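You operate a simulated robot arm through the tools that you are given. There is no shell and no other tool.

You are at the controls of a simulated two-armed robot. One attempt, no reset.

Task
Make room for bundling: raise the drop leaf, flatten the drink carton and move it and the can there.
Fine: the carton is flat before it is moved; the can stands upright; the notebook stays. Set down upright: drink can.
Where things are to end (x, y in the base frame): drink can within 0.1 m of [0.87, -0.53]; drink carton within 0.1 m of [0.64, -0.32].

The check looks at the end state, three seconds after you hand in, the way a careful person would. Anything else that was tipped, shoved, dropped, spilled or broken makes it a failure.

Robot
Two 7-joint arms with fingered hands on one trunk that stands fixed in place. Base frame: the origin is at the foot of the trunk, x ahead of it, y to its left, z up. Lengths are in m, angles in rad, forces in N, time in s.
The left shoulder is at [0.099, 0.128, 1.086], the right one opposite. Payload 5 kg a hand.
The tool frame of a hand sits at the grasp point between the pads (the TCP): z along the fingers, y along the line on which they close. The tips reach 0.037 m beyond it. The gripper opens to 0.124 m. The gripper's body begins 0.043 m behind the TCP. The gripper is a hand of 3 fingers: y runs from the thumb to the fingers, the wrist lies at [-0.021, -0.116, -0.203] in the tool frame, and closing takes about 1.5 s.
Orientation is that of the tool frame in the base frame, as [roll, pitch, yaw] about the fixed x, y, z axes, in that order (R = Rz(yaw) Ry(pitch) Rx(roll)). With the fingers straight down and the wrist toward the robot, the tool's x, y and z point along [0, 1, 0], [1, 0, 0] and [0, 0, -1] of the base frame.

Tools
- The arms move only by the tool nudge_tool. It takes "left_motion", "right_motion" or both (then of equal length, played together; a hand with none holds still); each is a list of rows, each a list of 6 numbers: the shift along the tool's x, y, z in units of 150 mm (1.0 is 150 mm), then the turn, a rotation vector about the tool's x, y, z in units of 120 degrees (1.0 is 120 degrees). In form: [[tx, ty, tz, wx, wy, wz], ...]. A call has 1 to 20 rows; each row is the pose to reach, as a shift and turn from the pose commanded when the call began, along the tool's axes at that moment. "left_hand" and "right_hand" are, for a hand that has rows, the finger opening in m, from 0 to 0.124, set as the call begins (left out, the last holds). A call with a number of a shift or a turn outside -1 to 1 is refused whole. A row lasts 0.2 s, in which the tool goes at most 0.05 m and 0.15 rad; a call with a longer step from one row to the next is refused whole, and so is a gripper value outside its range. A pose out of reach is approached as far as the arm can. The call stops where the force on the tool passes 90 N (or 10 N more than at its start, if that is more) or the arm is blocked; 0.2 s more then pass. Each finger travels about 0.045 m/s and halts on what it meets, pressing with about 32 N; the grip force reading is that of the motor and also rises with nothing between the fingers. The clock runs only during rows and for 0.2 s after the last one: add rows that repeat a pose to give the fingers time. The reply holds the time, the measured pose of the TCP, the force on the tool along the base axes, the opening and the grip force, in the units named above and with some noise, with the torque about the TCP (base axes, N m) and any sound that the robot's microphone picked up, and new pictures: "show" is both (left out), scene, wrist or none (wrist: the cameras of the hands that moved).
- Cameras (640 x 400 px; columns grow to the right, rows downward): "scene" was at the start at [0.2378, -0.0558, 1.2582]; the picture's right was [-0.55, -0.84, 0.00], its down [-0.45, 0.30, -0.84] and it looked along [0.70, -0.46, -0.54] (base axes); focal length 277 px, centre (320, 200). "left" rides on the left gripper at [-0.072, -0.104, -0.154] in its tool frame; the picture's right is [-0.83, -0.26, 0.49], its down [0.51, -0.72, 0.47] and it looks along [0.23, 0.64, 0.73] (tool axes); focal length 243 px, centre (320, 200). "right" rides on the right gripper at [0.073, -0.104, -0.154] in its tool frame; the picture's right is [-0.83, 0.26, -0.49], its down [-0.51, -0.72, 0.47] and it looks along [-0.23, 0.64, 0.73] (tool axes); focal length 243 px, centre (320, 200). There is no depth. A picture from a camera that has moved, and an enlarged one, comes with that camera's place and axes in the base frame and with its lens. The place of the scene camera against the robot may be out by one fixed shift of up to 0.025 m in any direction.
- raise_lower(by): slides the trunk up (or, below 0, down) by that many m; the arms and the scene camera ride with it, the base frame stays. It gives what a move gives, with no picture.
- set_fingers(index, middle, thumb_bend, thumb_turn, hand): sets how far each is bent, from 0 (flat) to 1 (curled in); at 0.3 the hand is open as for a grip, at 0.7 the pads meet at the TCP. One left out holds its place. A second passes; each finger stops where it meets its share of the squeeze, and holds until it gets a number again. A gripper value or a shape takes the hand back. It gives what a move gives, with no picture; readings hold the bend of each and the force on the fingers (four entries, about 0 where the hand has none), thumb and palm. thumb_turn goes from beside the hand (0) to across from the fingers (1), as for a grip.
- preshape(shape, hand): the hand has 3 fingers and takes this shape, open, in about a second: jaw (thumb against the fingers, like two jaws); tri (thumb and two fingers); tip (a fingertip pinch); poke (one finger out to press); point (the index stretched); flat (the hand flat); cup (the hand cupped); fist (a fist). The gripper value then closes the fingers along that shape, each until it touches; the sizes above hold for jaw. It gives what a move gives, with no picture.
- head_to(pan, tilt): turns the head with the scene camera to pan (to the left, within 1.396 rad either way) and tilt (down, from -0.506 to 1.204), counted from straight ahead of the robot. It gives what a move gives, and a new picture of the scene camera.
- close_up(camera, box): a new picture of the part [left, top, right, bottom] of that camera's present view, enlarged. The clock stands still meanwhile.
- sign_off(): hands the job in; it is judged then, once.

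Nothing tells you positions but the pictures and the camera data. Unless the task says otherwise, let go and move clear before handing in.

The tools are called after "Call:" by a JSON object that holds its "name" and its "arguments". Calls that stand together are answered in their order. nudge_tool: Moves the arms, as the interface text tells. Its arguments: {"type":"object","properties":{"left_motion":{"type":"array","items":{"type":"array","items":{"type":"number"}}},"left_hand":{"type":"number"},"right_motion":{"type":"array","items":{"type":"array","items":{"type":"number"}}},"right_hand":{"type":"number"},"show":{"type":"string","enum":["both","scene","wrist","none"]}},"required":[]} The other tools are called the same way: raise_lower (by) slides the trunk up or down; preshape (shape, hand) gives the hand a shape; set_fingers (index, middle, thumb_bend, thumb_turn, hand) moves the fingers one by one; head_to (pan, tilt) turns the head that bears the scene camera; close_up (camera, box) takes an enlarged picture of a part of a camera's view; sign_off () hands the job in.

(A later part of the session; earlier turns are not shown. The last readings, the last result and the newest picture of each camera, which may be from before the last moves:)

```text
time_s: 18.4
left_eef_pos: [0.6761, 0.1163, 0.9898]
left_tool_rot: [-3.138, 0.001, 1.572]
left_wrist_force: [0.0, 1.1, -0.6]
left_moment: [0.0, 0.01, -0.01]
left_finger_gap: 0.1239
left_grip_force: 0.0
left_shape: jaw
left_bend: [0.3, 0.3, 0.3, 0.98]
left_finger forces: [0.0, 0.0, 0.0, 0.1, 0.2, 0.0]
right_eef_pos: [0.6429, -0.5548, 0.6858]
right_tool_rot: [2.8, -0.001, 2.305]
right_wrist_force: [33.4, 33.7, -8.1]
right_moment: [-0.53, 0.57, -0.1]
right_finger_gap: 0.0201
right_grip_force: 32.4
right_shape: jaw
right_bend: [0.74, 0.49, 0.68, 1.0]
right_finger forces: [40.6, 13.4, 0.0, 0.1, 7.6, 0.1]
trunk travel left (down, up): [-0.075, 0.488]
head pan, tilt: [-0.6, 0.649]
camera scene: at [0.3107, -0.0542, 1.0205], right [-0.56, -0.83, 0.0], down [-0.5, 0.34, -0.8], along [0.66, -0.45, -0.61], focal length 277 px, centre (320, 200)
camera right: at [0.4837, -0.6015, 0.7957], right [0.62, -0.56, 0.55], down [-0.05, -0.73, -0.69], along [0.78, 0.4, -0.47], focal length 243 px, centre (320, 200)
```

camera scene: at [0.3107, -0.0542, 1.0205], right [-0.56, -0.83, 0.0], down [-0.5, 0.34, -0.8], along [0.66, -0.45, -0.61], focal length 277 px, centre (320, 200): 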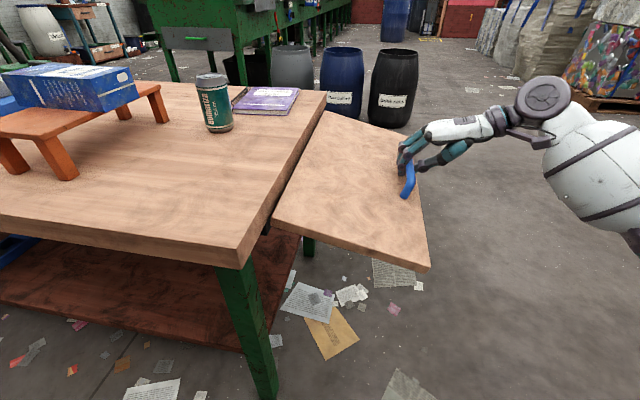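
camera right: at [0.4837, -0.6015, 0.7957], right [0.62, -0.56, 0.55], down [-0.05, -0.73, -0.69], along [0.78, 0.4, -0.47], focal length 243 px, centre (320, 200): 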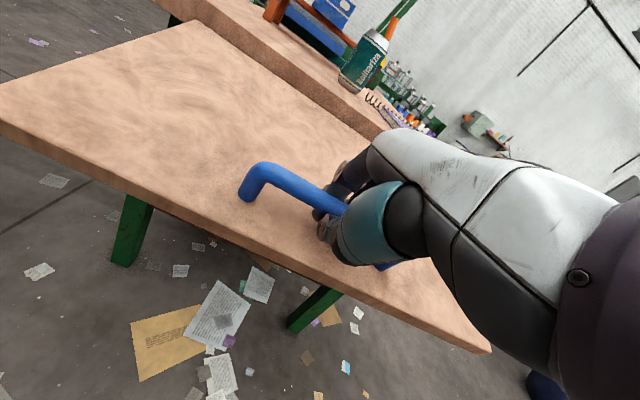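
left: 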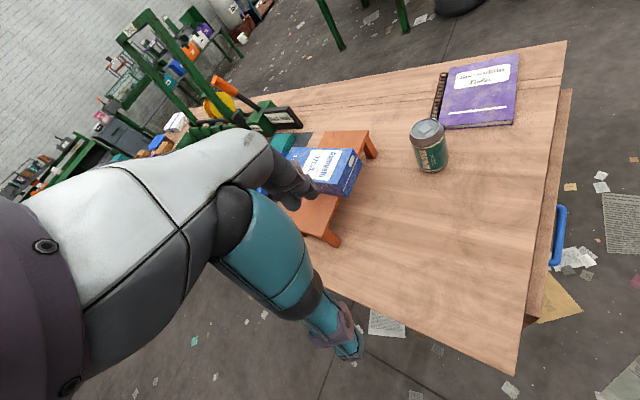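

The leaf is near 70°, but the inward pull has grown to 47 N, so the arc still needs tightening. I'll check the grip and the leaf edges before going on.

Call:
{"name": "close_up", "arguments": {"camera": "scene", "box": [240, 80, 480, 280]}}

Call:
{"name": "close_up", "arguments": {"camera": "right", "box": [200, 120, 440, 320]}}

```text
2.00 times, centred on (360, 180) of scene
camera zoom: at [0.3107, -0.0542, 1.0205], right [-0.56, -0.83, 0.0], down [-0.5, 0.34, -0.8], along [0.66, -0.45, -0.61], focal length 555 px, centre (240, 240)
```

zoom: 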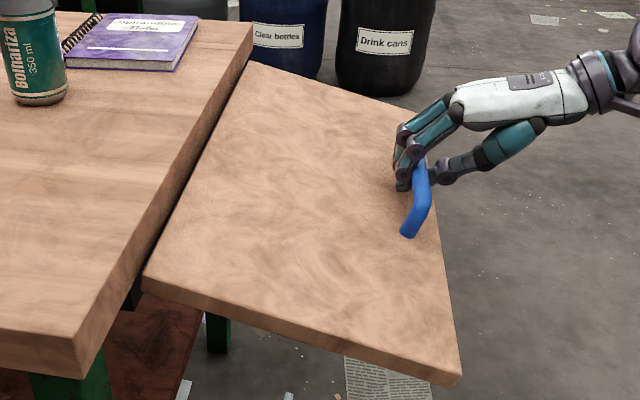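

```text
2.00 times, centred on (320, 220) of right
camera zoom: at [0.4837, -0.6015, 0.7957], right [0.62, -0.56, 0.55], down [-0.05, -0.73, -0.69], along [0.78, 0.4, -0.47], focal length 485 px, centre (320, 160)
```

zoom: 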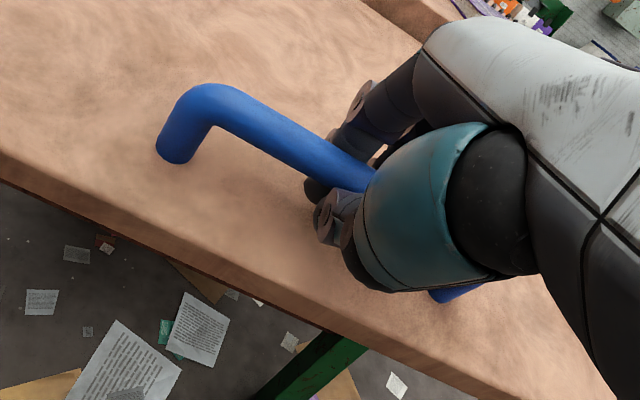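

The leaf looks already near 75° and the grip is still sound. I'll ease inward about 8 mm with a small rise, then read the force.

Call:
{"name": "nudge_tool", "arguments": {"right_motion": [[0, 0.035, -0.01, 0, 0, 0], [0, 0.07, -0.05, 0, 0, 0], [0, 0.07, -0.05, 0, 0, 0]], "show": "none"}}

```text
time_s: 19.2
left_eef_pos: [0.673, 0.1153, 0.9909]
left_tool_rot: [-3.14, 0.001, 1.572]
left_wrist_force: [-0.3, -0.6, 0.3]
left_moment: [-0.01, 0.0, -0.01]
left_finger_gap: 0.1237
left_grip_force: 0.1
left_shape: jaw
left_bend: [0.3, 0.3, 0.3, 0.98]
left_finger forces: [0.0, 0.1, 0.0, 0.0, 0.0, 0.0]
right_eef_pos: [0.6488, -0.5518, 0.6974]
right_tool_rot: [2.797, -0.001, 2.303]
right_wrist_force: [7.0, 15.7, -5.5]
right_moment: [-0.32, 0.25, 0.12]
right_finger_gap: 0.0165
right_grip_force: 32.2
right_shape: jaw
right_bend: [0.75, 0.52, 0.67, 1.0]
right_finger forces: [25.8, 5.6, 0.1, 0.1, 13.8, 0.0]
trunk travel left (down, up): [-0.075, 0.488]
head pan, tilt: [-0.6, 0.649]
```

The inward force has dropped to 16 N. I'll look at the leaf's angle against the table top.

Call:
{"name": "close_up", "arguments": {"camera": "scene", "box": [240, 80, 480, 280]}}

Call:
{"name": "close_up", "arguments": {"camera": "left", "box": [300, 0, 640, 400]}}

Call:
{"name": "close_up", "arguments": {"camera": "right", "box": [0, 0, 640, 400]}}

```text
2.00 times, centred on (360, 180) of scene
camera zoom: at [0.3087, -0.0553, 1.0212], right [-0.56, -0.83, 0.0], down [-0.5, 0.34, -0.8], along [0.66, -0.45, -0.6], focal length 555 px, centre (240, 240)
```

zoom: 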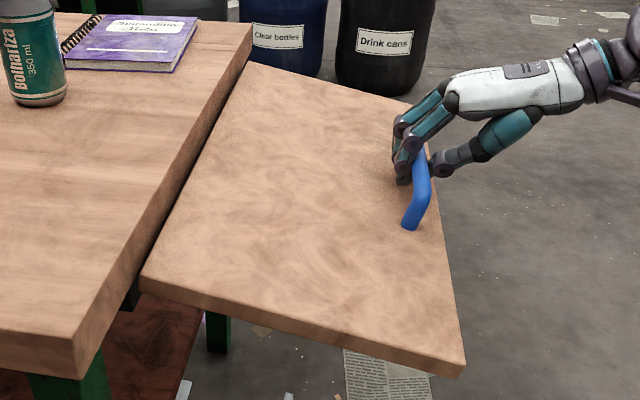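

```text
1.00 times, centred on (470, 200) of left (not enlarged: the box is as wide or as high as the picture)
camera zoom: at [0.5693, 0.0442, 1.1451], right [-0.26, -0.83, -0.49], down [-0.72, 0.51, -0.47], along [0.64, 0.23, -0.73], focal length 243 px, centre (170, 200)
```

zoom: 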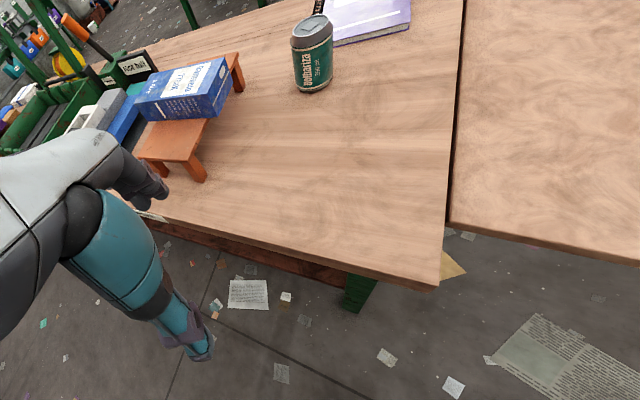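

```text
1.00 times, centred on (320, 200) of right (not enlarged: the box is as wide or as high as the picture)
camera zoom: at [0.4877, -0.5981, 0.8068], right [0.62, -0.56, 0.55], down [-0.05, -0.73, -0.69], along [0.79, 0.4, -0.47], focal length 243 px, centre (320, 200)
```

zoom: 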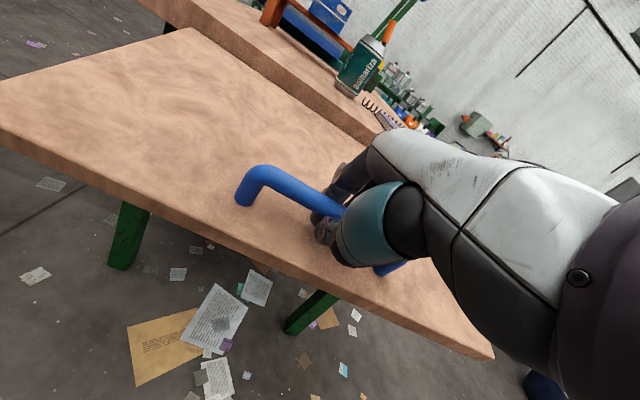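

The leaf sits at about 78°, so about 12° remain, nearly straight up for the hand. I'll lift in small steps with a slight inward drift.

Call:
{"name": "nudge_tool", "arguments": {"right_motion": [[0.005, 0.046, -0.069, 0, 0, 0], [0.01, 0.086, -0.139, 0, 0, 0], [0.01, 0.125, -0.21, 0, 0, 0], [0.01, 0.125, -0.21, 0, 0, 0]], "show": "scene"}}

Call:
{"name": "close_up", "arguments": {"camera": "scene", "box": [240, 80, 480, 280]}}

```text
time_s: 20.2
left_eef_pos: [0.6718, 0.115, 0.9923]
left_tool_rot: [3.139, 0.0, 1.572]
left_wrist_force: [0.3, 0.1, 0.6]
left_moment: [-0.01, -0.01, 0.02]
left_finger_gap: 0.1238
left_grip_force: 0.1
left_shape: jaw
left_bend: [0.3, 0.3, 0.3, 0.98]
left_finger forces: [0.0, 0.0, 0.0, 0.0, 0.0, 0.1]
right_eef_pos: [0.6525, -0.5453, 0.734]
right_tool_rot: [2.797, 0.002, 2.304]
right_wrist_force: [4.7, 3.0, 1.4]
right_moment: [-0.02, 0.12, -0.16]
right_finger_gap: 0.0151
right_grip_force: 31.6
right_shape: jaw
right_bend: [0.75, 0.54, 0.67, 1.0]
right_finger forces: [19.2, 1.1, 0.1, 0.0, 14.7, 0.0]
trunk travel left (down, up): [-0.075, 0.488]
head pan, tilt: [-0.6, 0.649]
camera scene: at [0.308, -0.0557, 1.0214], right [-0.56, -0.83, 0.0], down [-0.5, 0.34, -0.8], along [0.66, -0.45, -0.6], focal length 277 px, centre (320, 200)
```

scene: 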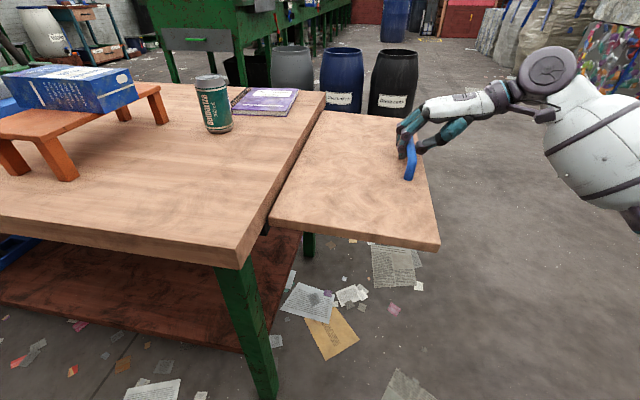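

```text
2.00 times, centred on (360, 180) of scene
camera zoom: at [0.308, -0.0557, 1.0214], right [-0.56, -0.83, 0.0], down [-0.5, 0.34, -0.8], along [0.66, -0.45, -0.6], focal length 555 px, centre (240, 240)
```

zoom: 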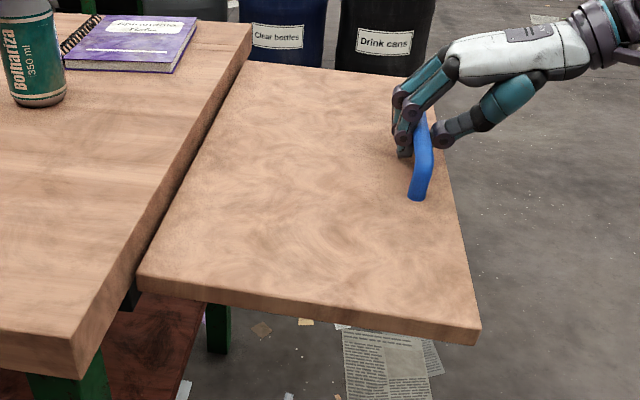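

The leaf is within about 3–4° of level and the forces are small. I'll lift a little more and watch for the stop or a latch click.

Call:
{"name": "nudge_tool", "arguments": {"right_motion": [[0, 0.02, -0.04, 0, 0, 0], [0, 0.039, -0.08, 0, 0, 0], [0, 0.058, -0.121, 0, 0, 0], [0, 0.058, -0.121, 0, 0, 0]], "show": "scene"}}

Call:
{"name": "close_up", "arguments": {"camera": "scene", "box": [240, 80, 480, 280]}}

```text
time_s: 21.2
left_eef_pos: [0.6742, 0.1146, 0.9893]
left_tool_rot: [-3.138, 0.0, 1.573]
left_wrist_force: [0.3, 1.1, -0.4]
left_moment: [-0.01, 0.0, 0.0]
left_finger_gap: 0.1235
left_grip_force: 0.0
left_shape: jaw
left_bend: [0.3, 0.3, 0.3, 0.98]
left_finger forces: [0.1, 0.0, 0.0, 0.0, 0.0, 0.0]
right_eef_pos: [0.6551, -0.5425, 0.748]
right_tool_rot: [2.801, -0.006, 2.306]
right_wrist_force: [4.0, 13.1, -31.5]
right_moment: [-0.8, 0.71, 0.05]
right_finger_gap: 0.0135
right_grip_force: 32.3
right_shape: jaw
right_bend: [0.75, 0.55, 0.66, 1.0]
right_finger forces: [21.1, 4.2, 0.0, 0.1, 20.7, 0.0]
trunk travel left (down, up): [-0.075, 0.488]
head pan, tilt: [-0.6, 0.649]
camera scene: at [0.3105, -0.0568, 1.0203], right [-0.56, -0.83, 0.0], down [-0.5, 0.34, -0.79], along [0.66, -0.45, -0.61], focal length 277 px, centre (320, 200)
```

scene: 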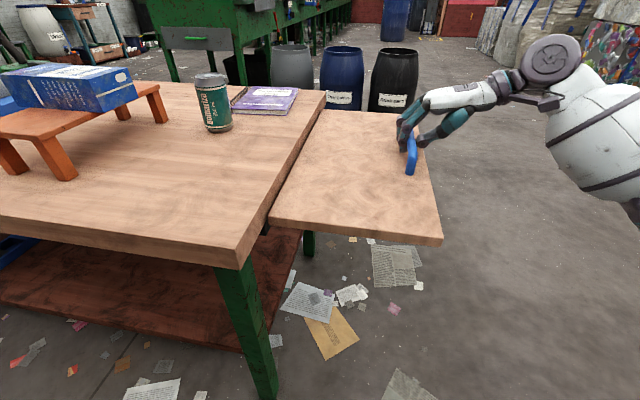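

```text
2.00 times, centred on (360, 180) of scene
camera zoom: at [0.3105, -0.0568, 1.0203], right [-0.56, -0.83, 0.0], down [-0.5, 0.34, -0.79], along [0.66, -0.45, -0.61], focal length 555 px, centre (240, 240)
```

zoom: 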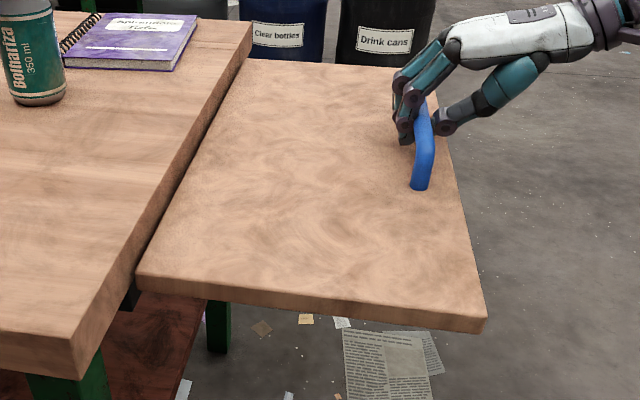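

The leaf is level, with its top at about z 0.71, slightly below the table top, and it is pressing against its stop with 31 N down. To find out whether it holds by itself, I'll push up slightly once more for a latch and then ease off while watching the force.

Call:
{"name": "nudge_tool", "arguments": {"right_motion": [[0, 0.008, -0.025, 0, 0, 0], [0, 0.008, -0.025, 0, 0, 0]], "show": "none"}}

Call:
{"name": "nudge_tool", "arguments": {"right_motion": [[0, -0.02, 0.055, 0, 0, 0], [0, -0.04, 0.11, 0, 0, 0], [0, -0.04, 0.11, 0, 0, 0]], "show": "scene"}}

Call:
{"name": "close_up", "arguments": {"camera": "scene", "box": [240, 80, 480, 280]}}

```text
time_s: 21.8
left_eef_pos: [0.6762, 0.113, 0.989]
left_tool_rot: [-3.137, -0.001, 1.572]
left_wrist_force: [-0.8, -0.3, 0.5]
left_moment: [-0.01, 0.01, 0.04]
left_finger_gap: 0.1239
left_grip_force: 0.0
left_shape: jaw
left_bend: [0.3, 0.3, 0.3, 0.98]
left_finger forces: [0.0, 0.0, 0.0, 0.0, 0.0, 0.1]
right_eef_pos: [0.6564, -0.5432, 0.7511]
right_tool_rot: [2.801, -0.007, 2.307]
right_wrist_force: [5.6, 20.2, -49.5]
right_moment: [-1.01, 1.03, 0.17]
right_finger_gap: 0.0126
right_grip_force: 32.1
right_shape: jaw
right_bend: [0.75, 0.55, 0.64, 1.0]
right_finger forces: [24.4, 9.5, 0.1, 0.1, 21.7, 0.0]
trunk travel left (down, up): [-0.075, 0.488]
head pan, tilt: [-0.6, 0.649]
```

```text
time_s: 22.6
left_eef_pos: [0.6709, 0.1148, 0.9913]
left_tool_rot: [-3.139, -0.001, 1.573]
left_wrist_force: [0.4, -0.1, -0.6]
left_moment: [0.0, 0.0, 0.02]
left_finger_gap: 0.1235
left_grip_force: 0.2
left_shape: jaw
left_bend: [0.3, 0.3, 0.3, 0.98]
left_finger forces: [0.1, 0.1, 0.0, 0.0, 0.0, 0.1]
right_eef_pos: [0.6539, -0.5435, 0.7419]
right_tool_rot: [2.795, 0.003, 2.303]
right_wrist_force: [8.7, 4.4, -0.1]
right_moment: [0.12, 0.04, -0.14]
right_finger_gap: 0.0142
right_grip_force: 31.7
right_shape: jaw
right_bend: [0.75, 0.54, 0.65, 1.0]
right_finger forces: [18.6, 2.2, 0.0, 0.0, 16.5, 0.1]
trunk travel left (down, up): [-0.075, 0.488]
head pan, tilt: [-0.6, 0.649]
camera scene: at [0.3083, -0.0555, 1.0215], right [-0.56, -0.83, 0.0], down [-0.5, 0.34, -0.8], along [0.66, -0.45, -0.6], focal length 277 px, centre (320, 200)
```

scene: 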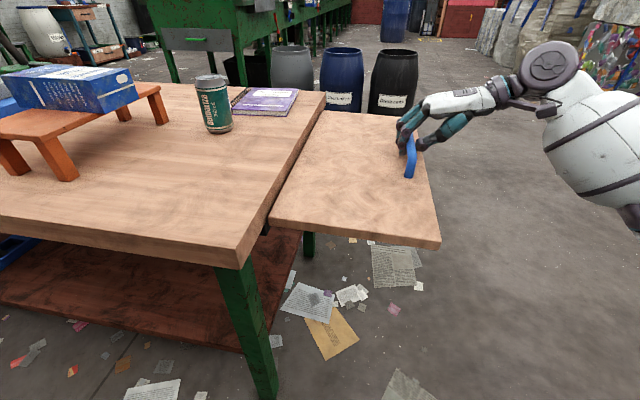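

```text
2.00 times, centred on (360, 180) of scene
camera zoom: at [0.3083, -0.0555, 1.0215], right [-0.56, -0.83, 0.0], down [-0.5, 0.34, -0.8], along [0.66, -0.45, -0.6], focal length 555 px, centre (240, 240)
```

zoom: 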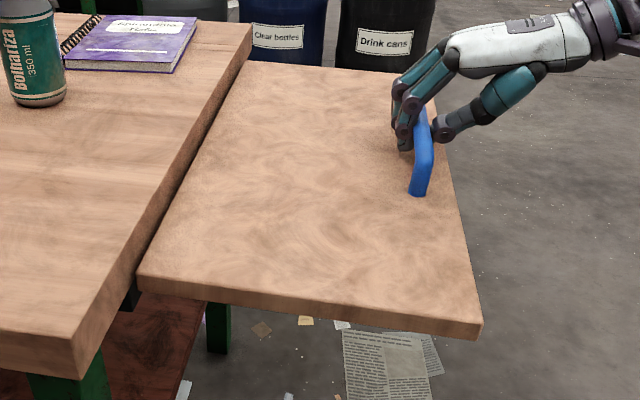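

Easing off 9 mm let the leaf follow by about 2°, yet the hand carries no weight, so the hinge looks friction-held or balanced. I'll bring it back up to the stop, open the fingers slightly, and see whether it stays.

Call:
{"name": "nudge_tool", "arguments": {"right_motion": [[0, 0.015, -0.03, 0, 0, 0], [0, 0.022, -0.05, 0, 0, 0], [0, 0.022, -0.05, 0, 0, 0]], "show": "none"}}

Call:
{"name": "nudge_tool", "arguments": {"right_motion": [[0, 0, 0, 0, 0, 0], [0, 0, 0, 0, 0, 0], [0, 0, 0, 0, 0, 0], [0, 0, 0, 0, 0, 0]], "right_hand": 0.035, "show": "none"}}

Call:
{"name": "close_up", "arguments": {"camera": "scene", "box": [240, 80, 480, 280]}}

```text
time_s: 23.4
left_eef_pos: [0.6728, 0.1162, 0.9903]
left_tool_rot: [-3.141, 0.001, 1.574]
left_wrist_force: [0.0, 0.6, -0.2]
left_moment: [-0.01, 0.01, 0.02]
left_finger_gap: 0.1236
left_grip_force: 0.0
left_shape: jaw
left_bend: [0.3, 0.3, 0.3, 0.98]
left_finger forces: [0.0, 0.0, 0.2, 0.0, 0.0, 0.0]
right_eef_pos: [0.6552, -0.5436, 0.7472]
right_tool_rot: [2.797, -0.001, 2.304]
right_wrist_force: [10.7, 7.4, -8.5]
right_moment: [-0.08, 0.2, -0.18]
right_finger_gap: 0.0141
right_grip_force: 32.2
right_shape: jaw
right_bend: [0.75, 0.54, 0.65, 1.0]
right_finger forces: [19.5, 3.2, 0.0, 0.0, 17.4, 0.0]
trunk travel left (down, up): [-0.075, 0.488]
head pan, tilt: [-0.6, 0.649]
```

```text
time_s: 24.4
left_eef_pos: [0.6724, 0.1155, 0.9911]
left_tool_rot: [-3.14, 0.0, 1.572]
left_wrist_force: [0.1, 0.0, -0.7]
left_moment: [-0.02, 0.0, 0.0]
left_finger_gap: 0.1238
left_grip_force: 0.0
left_shape: jaw
left_bend: [0.3, 0.3, 0.3, 0.98]
left_finger forces: [0.0, 0.0, 0.1, 0.0, 0.0, 0.0]
right_eef_pos: [0.653, -0.5432, 0.7489]
right_tool_rot: [2.795, -0.001, 2.306]
right_wrist_force: [6.8, 5.0, -0.2]
right_moment: [-0.1, 0.21, -0.04]
right_finger_gap: 0.0347
right_grip_force: 0.0
right_shape: jaw
right_bend: [0.73, 0.54, 0.77, 1.0]
right_finger forces: [5.1, 3.6, 0.1, 0.0, 8.6, 0.0]
trunk travel left (down, up): [-0.075, 0.488]
head pan, tilt: [-0.6, 0.649]
```

```text
2.00 times, centred on (360, 180) of scene
camera zoom: at [0.3082, -0.0556, 1.0213], right [-0.56, -0.83, 0.0], down [-0.5, 0.34, -0.8], along [0.66, -0.45, -0.6], focal length 555 px, centre (240, 240)
```

zoom: 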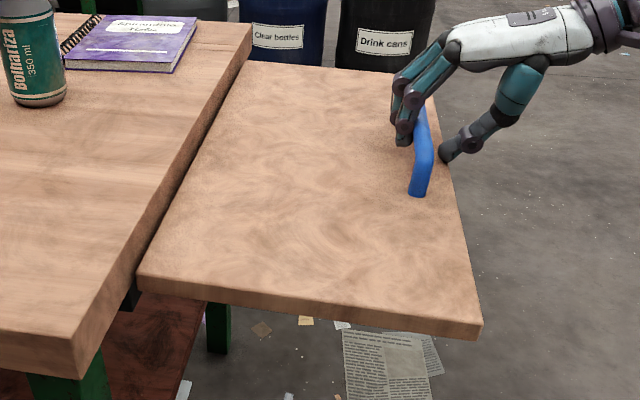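

The leaf stayed near level after the grip opened. I'll withdraw slightly along the tool axis and confirm it still holds with nothing touching it.

Call:
{"name": "nudge_tool", "arguments": {"right_motion": [[0, 0, -0.07, 0, 0, 0], [0, 0, -0.14, 0, 0, 0], [0, 0, -0.14, 0, 0, 0], [0, 0, -0.14, 0, 0, 0]], "right_hand": 0.055, "show": "none"}}

Call:
{"name": "close_up", "arguments": {"camera": "scene", "box": [240, 80, 480, 280]}}

Call:
{"name": "close_up", "arguments": {"camera": "right", "box": [200, 120, 440, 320]}}

```text
time_s: 25.4
left_eef_pos: [0.6718, 0.1158, 0.9917]
left_tool_rot: [3.141, 0.001, 1.574]
left_wrist_force: [0.4, 0.1, -0.2]
left_moment: [0.01, -0.04, 0.01]
left_finger_gap: 0.1238
left_grip_force: 0.1
left_shape: jaw
left_bend: [0.3, 0.3, 0.3, 0.98]
left_finger forces: [0.1, 0.0, 0.1, 0.0, 0.0, 0.0]
right_eef_pos: [0.6482, -0.5475, 0.7695]
right_tool_rot: [2.796, -0.001, 2.305]
right_wrist_force: [4.2, 1.6, 1.7]
right_moment: [0.05, -0.14, -0.02]
right_finger_gap: 0.0567
right_grip_force: 0.1
right_shape: jaw
right_bend: [0.74, 0.46, 0.71, 1.0]
right_finger forces: [1.9, 2.4, 0.0, 0.1, 0.0, 0.0]
trunk travel left (down, up): [-0.075, 0.488]
head pan, tilt: [-0.6, 0.649]
```

```text
2.00 times, centred on (360, 180) of scene
camera zoom: at [0.3076, -0.0557, 1.0216], right [-0.56, -0.83, 0.0], down [-0.5, 0.34, -0.8], along [0.66, -0.45, -0.6], focal length 555 px, centre (240, 240)
```

zoom: 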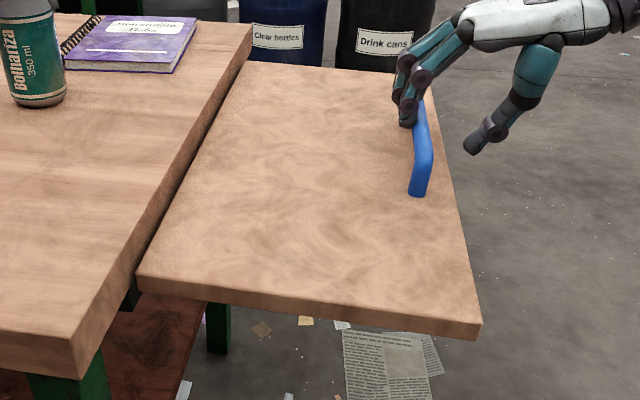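

```text
2.00 times, centred on (320, 220) of right
camera zoom: at [0.4882, -0.5953, 0.8777], right [0.61, -0.56, 0.55], down [-0.05, -0.72, -0.69], along [0.79, 0.4, -0.47], focal length 485 px, centre (320, 160)
```

zoom: 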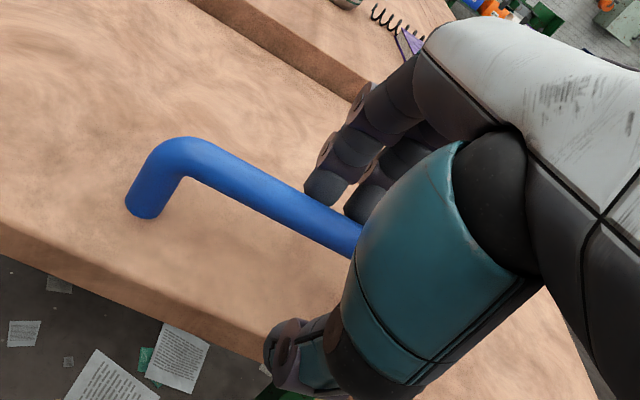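

The leaf holds at the same angle. I'll free the fingers from the bar, withdraw upward and check again.

Call:
{"name": "nudge_tool", "arguments": {"right_motion": [[0, 0.035, -0.03, 0, 0, 0], [0, 0.035, -0.2, 0, 0, 0], [0, 0.035, -0.4, 0, 0, 0], [0, 0.035, -0.65, 0, 0, 0], [0, 0.0, -0.9, 0, 0, 0]], "show": "both"}}

Call:
{"name": "close_up", "arguments": {"camera": "scene", "box": [240, 80, 480, 280]}}

```text
time_s: 26.6
left_eef_pos: [0.6711, 0.1164, 0.9921]
left_tool_rot: [-3.141, -0.001, 1.571]
left_wrist_force: [0.3, 0.5, 0.9]
left_moment: [-0.01, 0.01, -0.02]
left_finger_gap: 0.1237
left_grip_force: 0.1
left_shape: jaw
left_bend: [0.3, 0.3, 0.3, 0.98]
left_finger forces: [0.0, 0.0, 0.1, 0.0, 0.0, 0.1]
right_eef_pos: [0.614, -0.5803, 0.8956]
right_tool_rot: [2.796, -0.001, 2.304]
right_wrist_force: [-0.3, -0.2, -0.7]
right_moment: [0.0, -0.03, -0.01]
right_finger_gap: 0.0548
right_grip_force: 0.1
right_shape: jaw
right_bend: [0.74, 0.47, 0.71, 1.0]
right_finger forces: [0.0, 0.0, 0.0, 0.0, 0.0, 0.0]
trunk travel left (down, up): [-0.075, 0.488]
head pan, tilt: [-0.6, 0.649]
camera scene: at [0.3073, -0.0556, 1.0217], right [-0.56, -0.83, 0.0], down [-0.5, 0.34, -0.8], along [0.66, -0.45, -0.6], focal length 277 px, centre (320, 200)
camera right: at [0.4537, -0.6267, 1.0046], right [0.61, -0.56, 0.55], down [-0.05, -0.72, -0.69], along [0.79, 0.4, -0.47], focal length 243 px, centre (320, 200)
```

scene: 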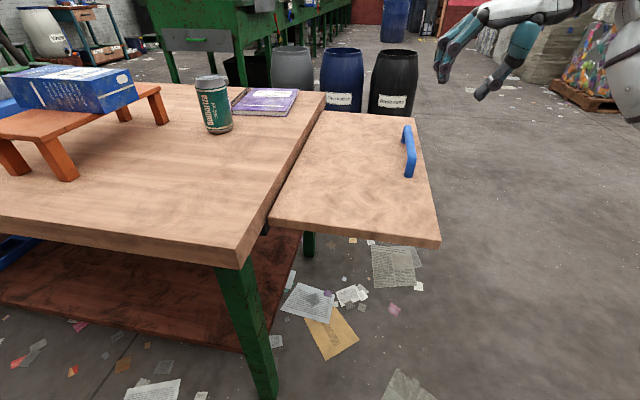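
right: 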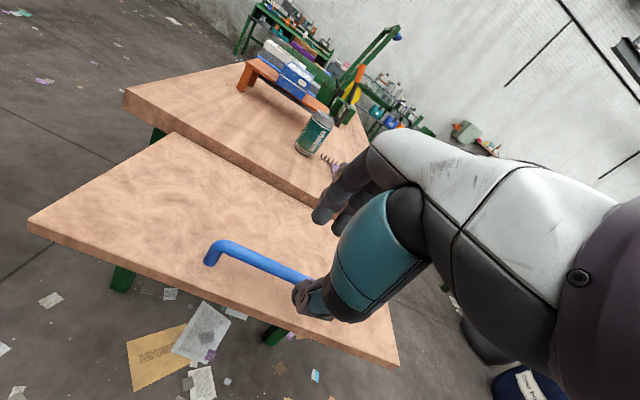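

```text
2.00 times, centred on (360, 180) of scene
camera zoom: at [0.3073, -0.0556, 1.0217], right [-0.56, -0.83, 0.0], down [-0.5, 0.34, -0.8], along [0.66, -0.45, -0.6], focal length 555 px, centre (240, 240)
```

zoom: 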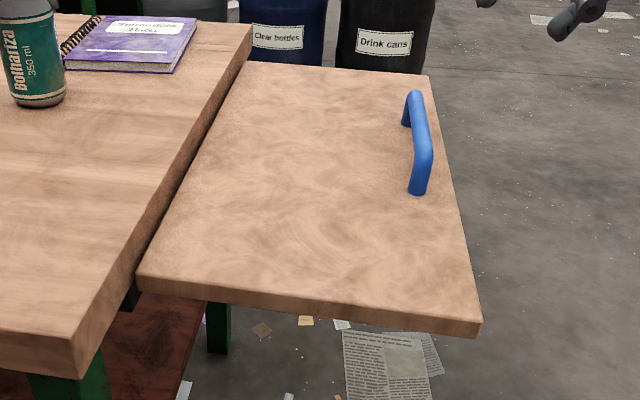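

The leaf is up and holds by itself. Now the carton: I'll turn the head toward the bench and take close views from both the head and the left wrist to locate it and the bench.

Call:
{"name": "head_to", "arguments": {"pan": 0.0, "tilt": 0.45}}

Call:
{"name": "close_up", "arguments": {"camera": "scene", "box": [200, 100, 440, 250]}}

Call:
{"name": "close_up", "arguments": {"camera": "left", "box": [240, 0, 520, 200]}}

Call:
{"name": "close_up", "arguments": {"camera": "right", "box": [200, 20, 400, 180]}}

```text
time_s: 27.6
left_eef_pos: [0.6726, 0.1155, 0.992]
left_tool_rot: [3.141, 0.0, 1.572]
left_wrist_force: [-0.9, 0.5, 0.1]
left_moment: [0.02, 0.02, -0.03]
left_finger_gap: 0.1237
left_grip_force: 0.1
left_shape: jaw
left_bend: [0.3, 0.3, 0.3, 0.98]
left_finger forces: [0.1, 0.0, 0.0, 0.0, 0.0, 0.0]
right_eef_pos: [0.6145, -0.5798, 0.8957]
right_tool_rot: [2.796, -0.002, 2.306]
right_wrist_force: [-0.5, 0.0, 0.0]
right_moment: [0.0, -0.01, -0.03]
right_finger_gap: 0.0546
right_grip_force: 0.1
right_shape: jaw
right_bend: [0.74, 0.47, 0.71, 1.0]
right_finger forces: [0.0, 0.0, 0.0, 0.0, 0.1, 0.0]
trunk travel left (down, up): [-0.075, 0.488]
head pan, tilt: [0.0, 0.45]
camera scene: at [0.328, -0.007, 1.0393], right [0.0, -1.0, 0.0], down [-0.44, 0.0, -0.9], along [0.9, 0.0, -0.44], focal length 277 px, centre (320, 200)
```

scene: 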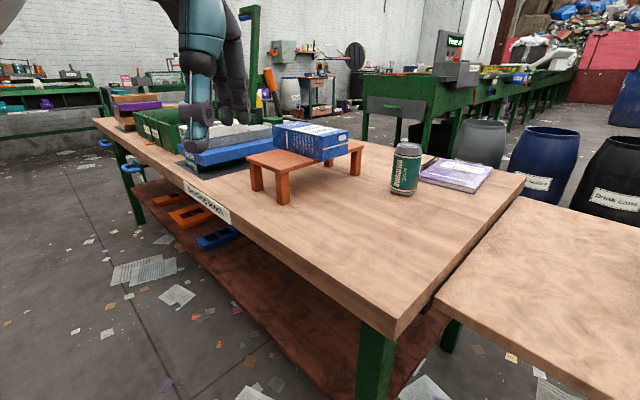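

```text
2.67 times, centred on (320, 175) of scene
camera zoom: at [0.328, -0.007, 1.0393], right [0.0, -1.0, 0.0], down [-0.44, 0.0, -0.9], along [0.9, 0.0, -0.44], focal length 740 px, centre (320, 267)
```

zoom: 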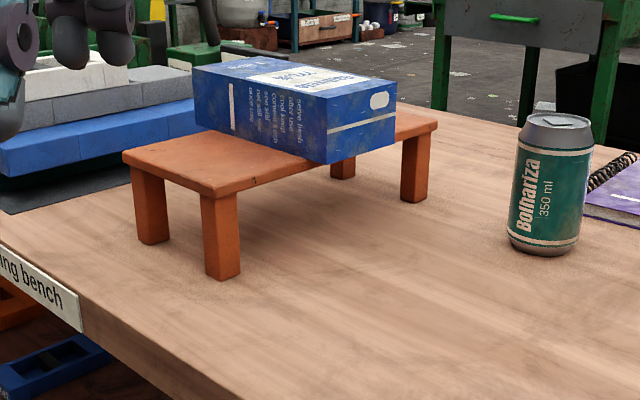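

```text
2.00 times, centred on (380, 100) of left
camera zoom: at [0.5683, 0.0433, 1.1457], right [-0.26, -0.83, -0.49], down [-0.72, 0.51, -0.47], along [0.64, 0.23, -0.73], focal length 485 px, centre (200, 400)
```

zoom: 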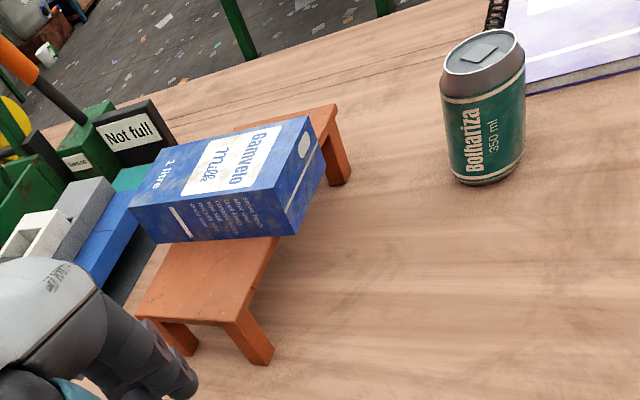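

```text
2.50 times, centred on (300, 100) of right
camera zoom: at [0.4544, -0.6269, 1.0035], right [0.61, -0.56, 0.55], down [-0.05, -0.72, -0.69], along [0.79, 0.4, -0.47], focal length 606 px, centre (370, 450)
```

zoom: 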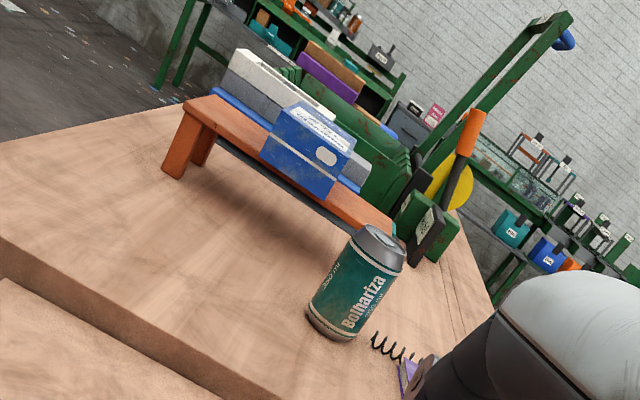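

The carton's long axis points along (0.7, 0.7). It is about 0.19 × 0.09 × 0.06 with its top near z 0.90 and its centre near (1.03, 0.02). The can is near (0.98, -0.21), with its top at about 0.87. I'll move the can first to clear the table, so I yaw the right hand back to straight ahead, open it and raise it.

Call:
{"name": "nudge_tool", "arguments": {"right_motion": [[0.015, 0.159, -0.049, 0, -0.02, 0.055], [0.029, 0.318, -0.098, 0, -0.04, 0.11], [0.044, 0.477, -0.148, 0, -0.06, 0.165], [0.059, 0.636, -0.197, 0, -0.079, 0.22], [0.073, 0.795, -0.246, 0, -0.099, 0.275], [0.088, 0.954, -0.295, 0, -0.119, 0.33], [0.088, 0.954, -0.295, 0, -0.119, 0.33]], "right_hand": 0.124, "show": "both"}}

```text
time_s: 29.2
left_eef_pos: [0.6728, 0.1146, 0.9918]
left_tool_rot: [3.141, -0.001, 1.573]
left_wrist_force: [1.0, -0.1, -0.4]
left_moment: [-0.02, 0.01, 0.0]
left_finger_gap: 0.1237
left_grip_force: 0.1
left_shape: jaw
left_bend: [0.3, 0.3, 0.3, 0.98]
left_finger forces: [0.0, 0.0, 0.0, 0.0, 0.0, 0.0]
right_eef_pos: [0.6938, -0.4905, 0.9853]
right_tool_rot: [2.796, 0.0, 1.569]
right_wrist_force: [0.2, -0.6, 0.3]
right_moment: [0.03, 0.07, -0.01]
right_finger_gap: 0.1237
right_grip_force: 0.0
right_shape: jaw
right_bend: [0.3, 0.3, 0.3, 0.98]
right_finger forces: [0.1, 0.1, 0.1, 0.0, 0.0, 0.1]
trunk travel left (down, up): [-0.075, 0.488]
head pan, tilt: [0.0, 0.45]
camera scene: at [0.3284, -0.0077, 1.0391], right [0.0, -1.0, 0.0], down [-0.44, 0.0, -0.9], along [0.9, 0.0, -0.44], focal length 277 px, centre (320, 200)
camera right: at [0.544, -0.4182, 1.0938], right [0.08, -0.83, 0.55], down [-0.52, -0.51, -0.69], along [0.85, -0.23, -0.47], focal length 243 px, centre (320, 200)
```

scene: 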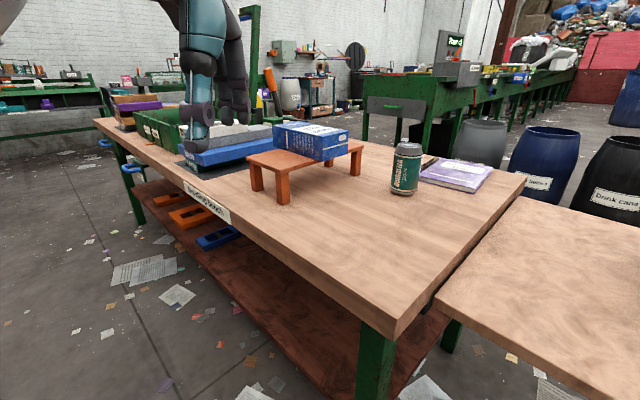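
right: 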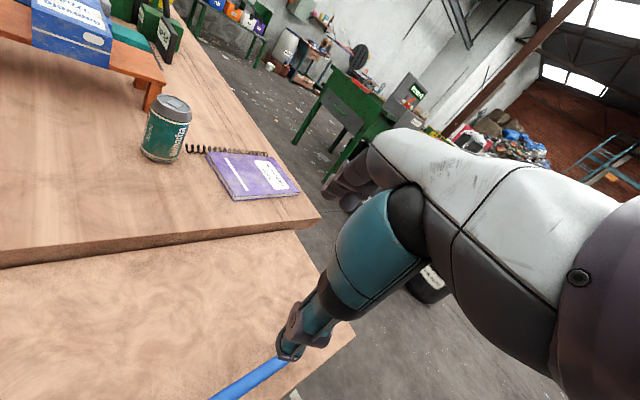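

Wrist views agree that the can is at about (0.981, -0.214) with its top at 0.869. I'll bring the open right hand to a pre-grasp above and behind it, tilted 20°.

Call:
{"name": "nudge_tool", "arguments": {"right_motion": [[0.184, 0.144, 0.04, 0, 0, 0], [0.369, 0.289, 0.08, 0, 0, 0], [0.553, 0.433, 0.12, 0, 0, 0], [0.738, 0.578, 0.16, 0, 0, 0], [0.922, 0.722, 0.2, 0, 0, 0]], "show": "none"}}

Call:
{"name": "nudge_tool", "arguments": {"right_motion": [[0.184, 0.145, 0.06, 0, 0, 0], [0.369, 0.289, 0.15, 0, 0, 0], [0.553, 0.434, 0.26, 0, 0, 0], [0.737, 0.578, 0.38, 0, 0, 0], [0.921, 0.723, 0.493, 0, 0, 0], [0.921, 0.723, 0.493, 0, 0, 0]], "show": "both"}}

Call:
{"name": "close_up", "arguments": {"camera": "scene", "box": [300, 60, 540, 260]}}

```text
time_s: 30.4
left_eef_pos: [0.6724, 0.1158, 0.9914]
left_tool_rot: [-3.141, 0.001, 1.574]
left_wrist_force: [0.5, 0.4, -0.2]
left_moment: [-0.04, 0.05, -0.01]
left_finger_gap: 0.1234
left_grip_force: 0.0
left_shape: jaw
left_bend: [0.3, 0.3, 0.3, 0.98]
left_finger forces: [0.0, 0.0, 0.0, 0.1, 0.0, 0.1]
right_eef_pos: [0.8074, -0.3498, 0.9927]
right_tool_rot: [2.797, 0.001, 1.57]
right_wrist_force: [-0.1, 0.0, -0.1]
right_moment: [0.0, 0.01, 0.01]
right_finger_gap: 0.1238
right_grip_force: 0.1
right_shape: jaw
right_bend: [0.3, 0.3, 0.3, 0.98]
right_finger forces: [0.0, 0.0, 0.0, 0.0, 0.1, 0.0]
trunk travel left (down, up): [-0.075, 0.488]
head pan, tilt: [0.0, 0.45]
```

```text
time_s: 31.8
left_eef_pos: [0.6718, 0.1149, 0.9921]
left_tool_rot: [-3.14, 0.0, 1.574]
left_wrist_force: [0.5, -1.4, -0.2]
left_moment: [0.02, -0.02, 0.03]
left_finger_gap: 0.1237
left_grip_force: 0.1
left_shape: jaw
left_bend: [0.3, 0.3, 0.3, 0.98]
left_finger forces: [0.0, 0.0, 0.0, 0.0, 0.0, 0.1]
right_eef_pos: [0.9333, -0.2141, 0.9626]
right_tool_rot: [2.794, 0.0, 1.571]
right_wrist_force: [0.2, 0.3, -0.3]
right_moment: [0.02, -0.01, 0.0]
right_finger_gap: 0.124
right_grip_force: 0.0
right_shape: jaw
right_bend: [0.3, 0.3, 0.3, 0.98]
right_finger forces: [0.1, 0.0, 0.0, 0.0, 0.1, 0.1]
trunk travel left (down, up): [-0.075, 0.488]
head pan, tilt: [0.0, 0.45]
camera scene: at [0.3272, -0.0073, 1.0397], right [0.0, -1.0, 0.0], down [-0.43, 0.0, -0.9], along [0.9, 0.0, -0.43], focal length 277 px, centre (320, 200)
camera right: at [0.783, -0.1407, 1.0699], right [0.08, -0.83, 0.55], down [-0.52, -0.51, -0.69], along [0.85, -0.23, -0.47], focal length 243 px, centre (320, 200)
```

scene: 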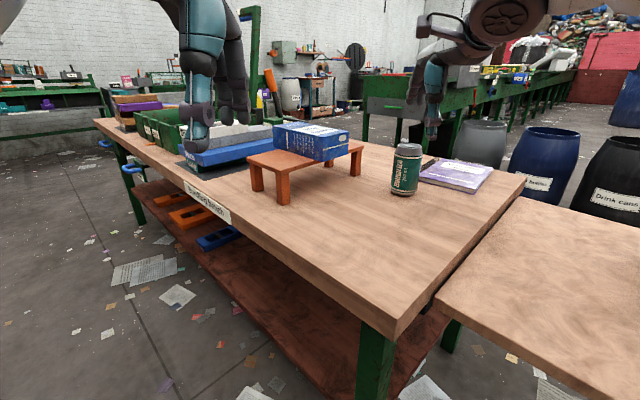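
right: 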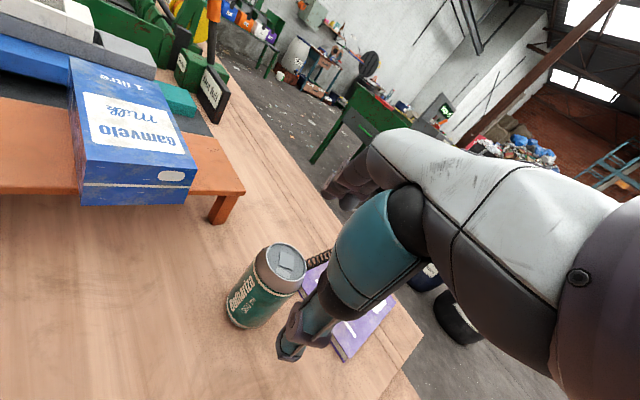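

```text
2.00 times, centred on (420, 160) of scene
camera zoom: at [0.3272, -0.0073, 1.0397], right [0.0, -1.0, 0.0], down [-0.43, 0.0, -0.9], along [0.9, 0.0, -0.43], focal length 555 px, centre (120, 280)
```

zoom: 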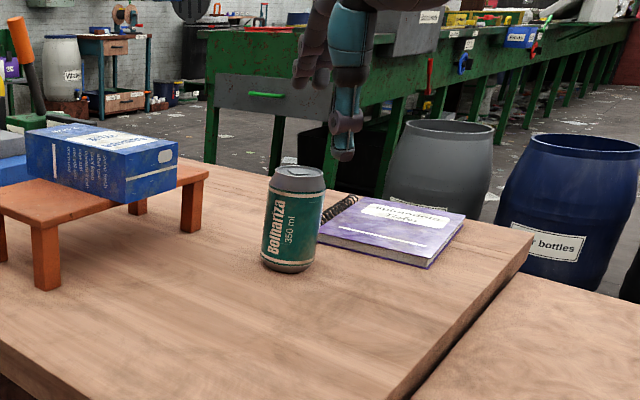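

The can axis is now at about (0.976, -0.208) from this closer view. I'll descend along the tool axis so thumb and fingers straddle its upper part.

Call:
{"name": "nudge_tool", "arguments": {"right_motion": [[0.04, -0.033, 0.15, 0, 0, 0], [0.04, -0.033, 0.35, 0, 0, 0], [0.04, -0.033, 0.55, 0, 0, 0], [0.04, -0.033, 0.75, 0, 0, 0], [0.04, -0.033, 0.9, 0, 0, 0], [0.04, -0.033, 0.9, 0, 0, 0]], "show": "both"}}

Call:
{"name": "close_up", "arguments": {"camera": "scene", "box": [320, 100, 520, 230]}}

Call:
{"name": "close_up", "arguments": {"camera": "right", "box": [220, 140, 420, 370]}}

```text
time_s: 33.2
left_eef_pos: [0.6713, 0.1146, 0.993]
left_tool_rot: [3.141, -0.001, 1.574]
left_wrist_force: [-0.2, 0.1, 0.4]
left_moment: [0.01, 0.01, 0.03]
left_finger_gap: 0.1235
left_grip_force: 0.2
left_shape: jaw
left_bend: [0.3, 0.3, 0.3, 0.98]
left_finger forces: [0.1, 0.1, 0.0, 0.0, 0.1, 0.1]
right_eef_pos: [0.9744, -0.2068, 0.8336]
right_tool_rot: [2.794, 0.001, 1.571]
right_wrist_force: [0.4, 0.8, 0.8]
right_moment: [0.03, 0.01, -0.02]
right_finger_gap: 0.1238
right_grip_force: 0.2
right_shape: jaw
right_bend: [0.3, 0.3, 0.3, 0.98]
right_finger forces: [0.0, 0.0, 0.1, 0.1, 0.1, 0.0]
trunk travel left (down, up): [-0.075, 0.488]
head pan, tilt: [0.0, 0.45]
camera scene: at [0.3276, -0.0068, 1.0395], right [0.0, -1.0, 0.0], down [-0.43, 0.0, -0.9], along [0.9, 0.0, -0.43], focal length 277 px, centre (320, 200)
camera right: at [0.8245, -0.134, 0.9415], right [0.08, -0.83, 0.55], down [-0.52, -0.51, -0.69], along [0.85, -0.23, -0.47], focal length 243 px, centre (320, 200)
```

scene: 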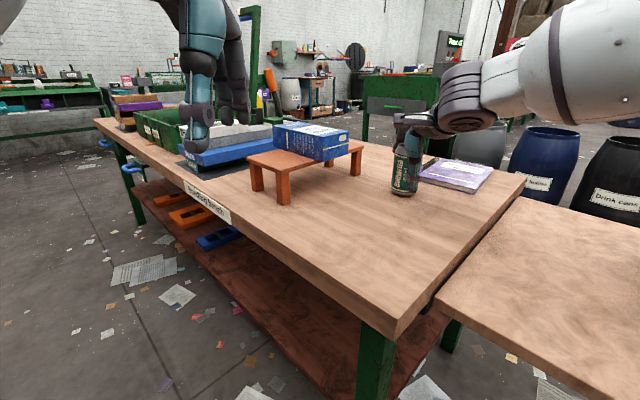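
right: 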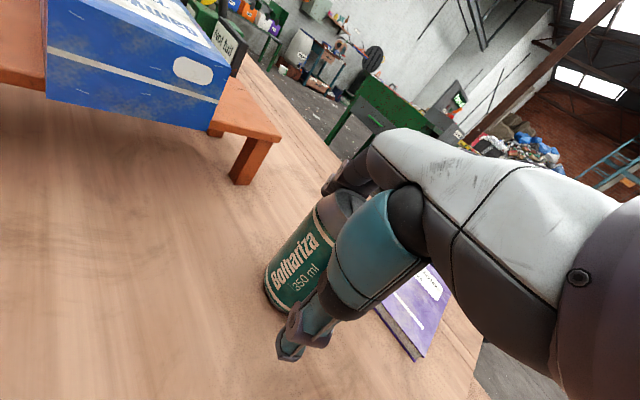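

```text
3.08 times, centred on (420, 165) of scene
camera zoom: at [0.3276, -0.0068, 1.0395], right [0.0, -1.0, 0.0], down [-0.43, 0.0, -0.9], along [0.9, 0.0, -0.43], focal length 854 px, centre (12, 308)
```

zoom: 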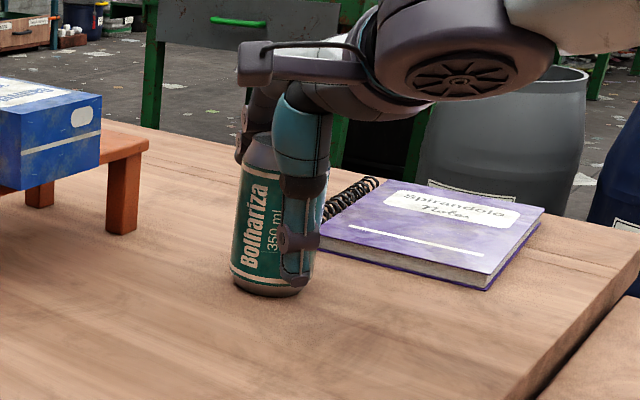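

```text
1.74 times, centred on (320, 255) of right
camera zoom: at [0.8245, -0.134, 0.9415], right [0.08, -0.83, 0.55], down [-0.52, -0.51, -0.69], along [0.85, -0.23, -0.47], focal length 422 px, centre (320, 104)
```

zoom: 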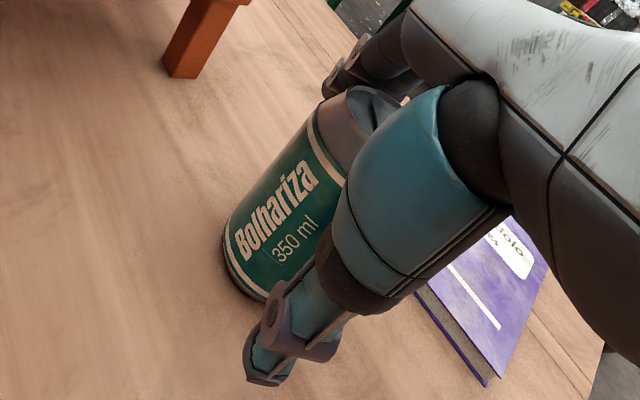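

The can stands centred between thumb and fingers, untouched. I'll close on it.

Call:
{"name": "nudge_tool", "arguments": {"right_motion": [[0, 0, 0, 0, 0, 0], [0, 0, 0, 0, 0, 0], [0, 0, 0, 0, 0, 0], [0, 0, 0, 0, 0, 0], [0, 0, 0, 0, 0, 0], [0, 0, 0, 0, 0, 0], [0, 0, 0, 0, 0, 0]], "right_hand": 0.045, "show": "both"}}

Call:
{"name": "close_up", "arguments": {"camera": "scene", "box": [320, 100, 520, 230]}}

Call:
{"name": "close_up", "arguments": {"camera": "right", "box": [220, 140, 420, 370]}}

```text
time_s: 34.8
left_eef_pos: [0.6717, 0.116, 0.992]
left_tool_rot: [-3.141, 0.001, 1.572]
left_wrist_force: [-0.4, 0.5, -0.3]
left_moment: [-0.01, 0.01, -0.01]
left_finger_gap: 0.124
left_grip_force: 0.0
left_shape: jaw
left_bend: [0.3, 0.3, 0.3, 0.98]
left_finger forces: [0.0, 0.0, 0.0, 0.0, 0.0, 0.1]
right_eef_pos: [0.9751, -0.2061, 0.8331]
right_tool_rot: [2.797, 0.0, 1.571]
right_wrist_force: [-0.1, 0.1, 1.1]
right_moment: [-0.02, 0.04, 0.03]
right_finger_gap: 0.0586
right_grip_force: 31.8
right_shape: jaw
right_bend: [0.74, 0.46, 0.7, 1.0]
right_finger forces: [16.9, 9.8, 0.0, 0.1, 27.3, 0.0]
trunk travel left (down, up): [-0.075, 0.488]
head pan, tilt: [0.0, 0.45]
camera scene: at [0.3279, -0.0069, 1.0393], right [0.0, -1.0, 0.0], down [-0.44, 0.0, -0.9], along [0.9, 0.0, -0.44], focal length 277 px, centre (320, 200)
camera right: at [0.8247, -0.1341, 0.9413], right [0.08, -0.83, 0.55], down [-0.52, -0.51, -0.69], along [0.85, -0.23, -0.47], focal length 243 px, centre (320, 200)
```

scene: 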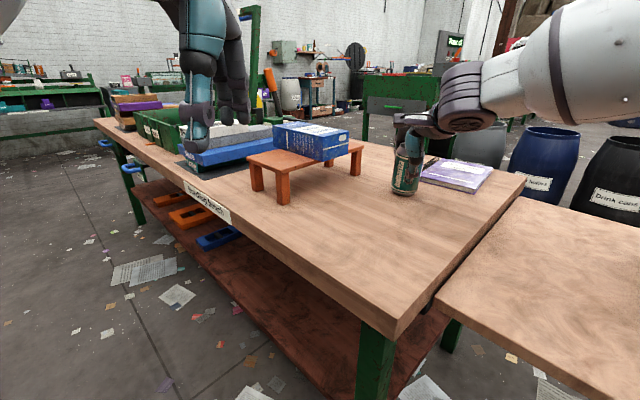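
right: 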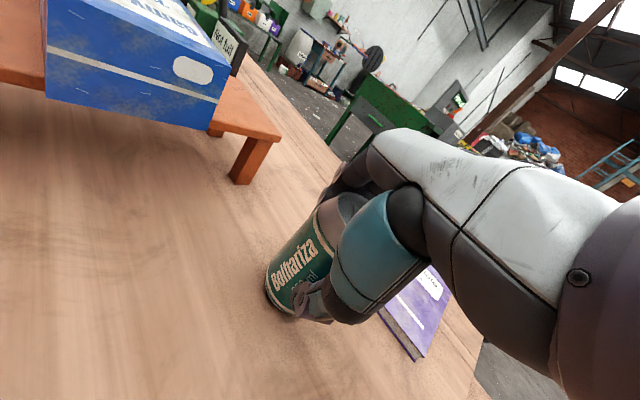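

```text
3.08 times, centred on (420, 165) of scene
camera zoom: at [0.3279, -0.0069, 1.0393], right [0.0, -1.0, 0.0], down [-0.44, 0.0, -0.9], along [0.9, 0.0, -0.44], focal length 854 px, centre (12, 308)
```

zoom: 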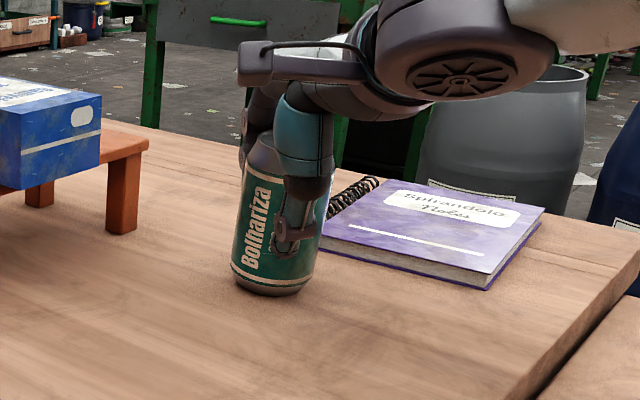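

```text
1.74 times, centred on (320, 255) of right
camera zoom: at [0.8247, -0.1341, 0.9413], right [0.08, -0.83, 0.55], down [-0.52, -0.51, -0.69], along [0.85, -0.23, -0.47], focal length 422 px, centre (320, 104)
```

zoom: 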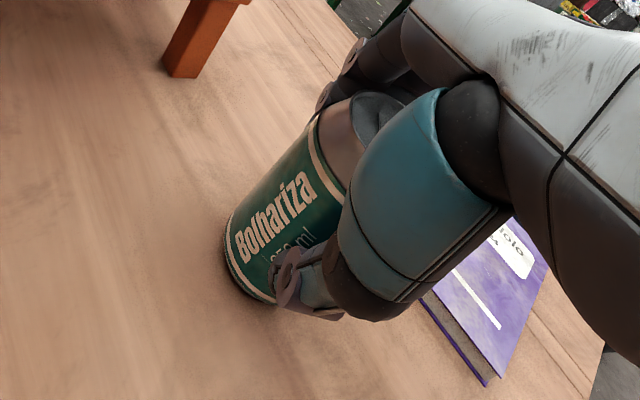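

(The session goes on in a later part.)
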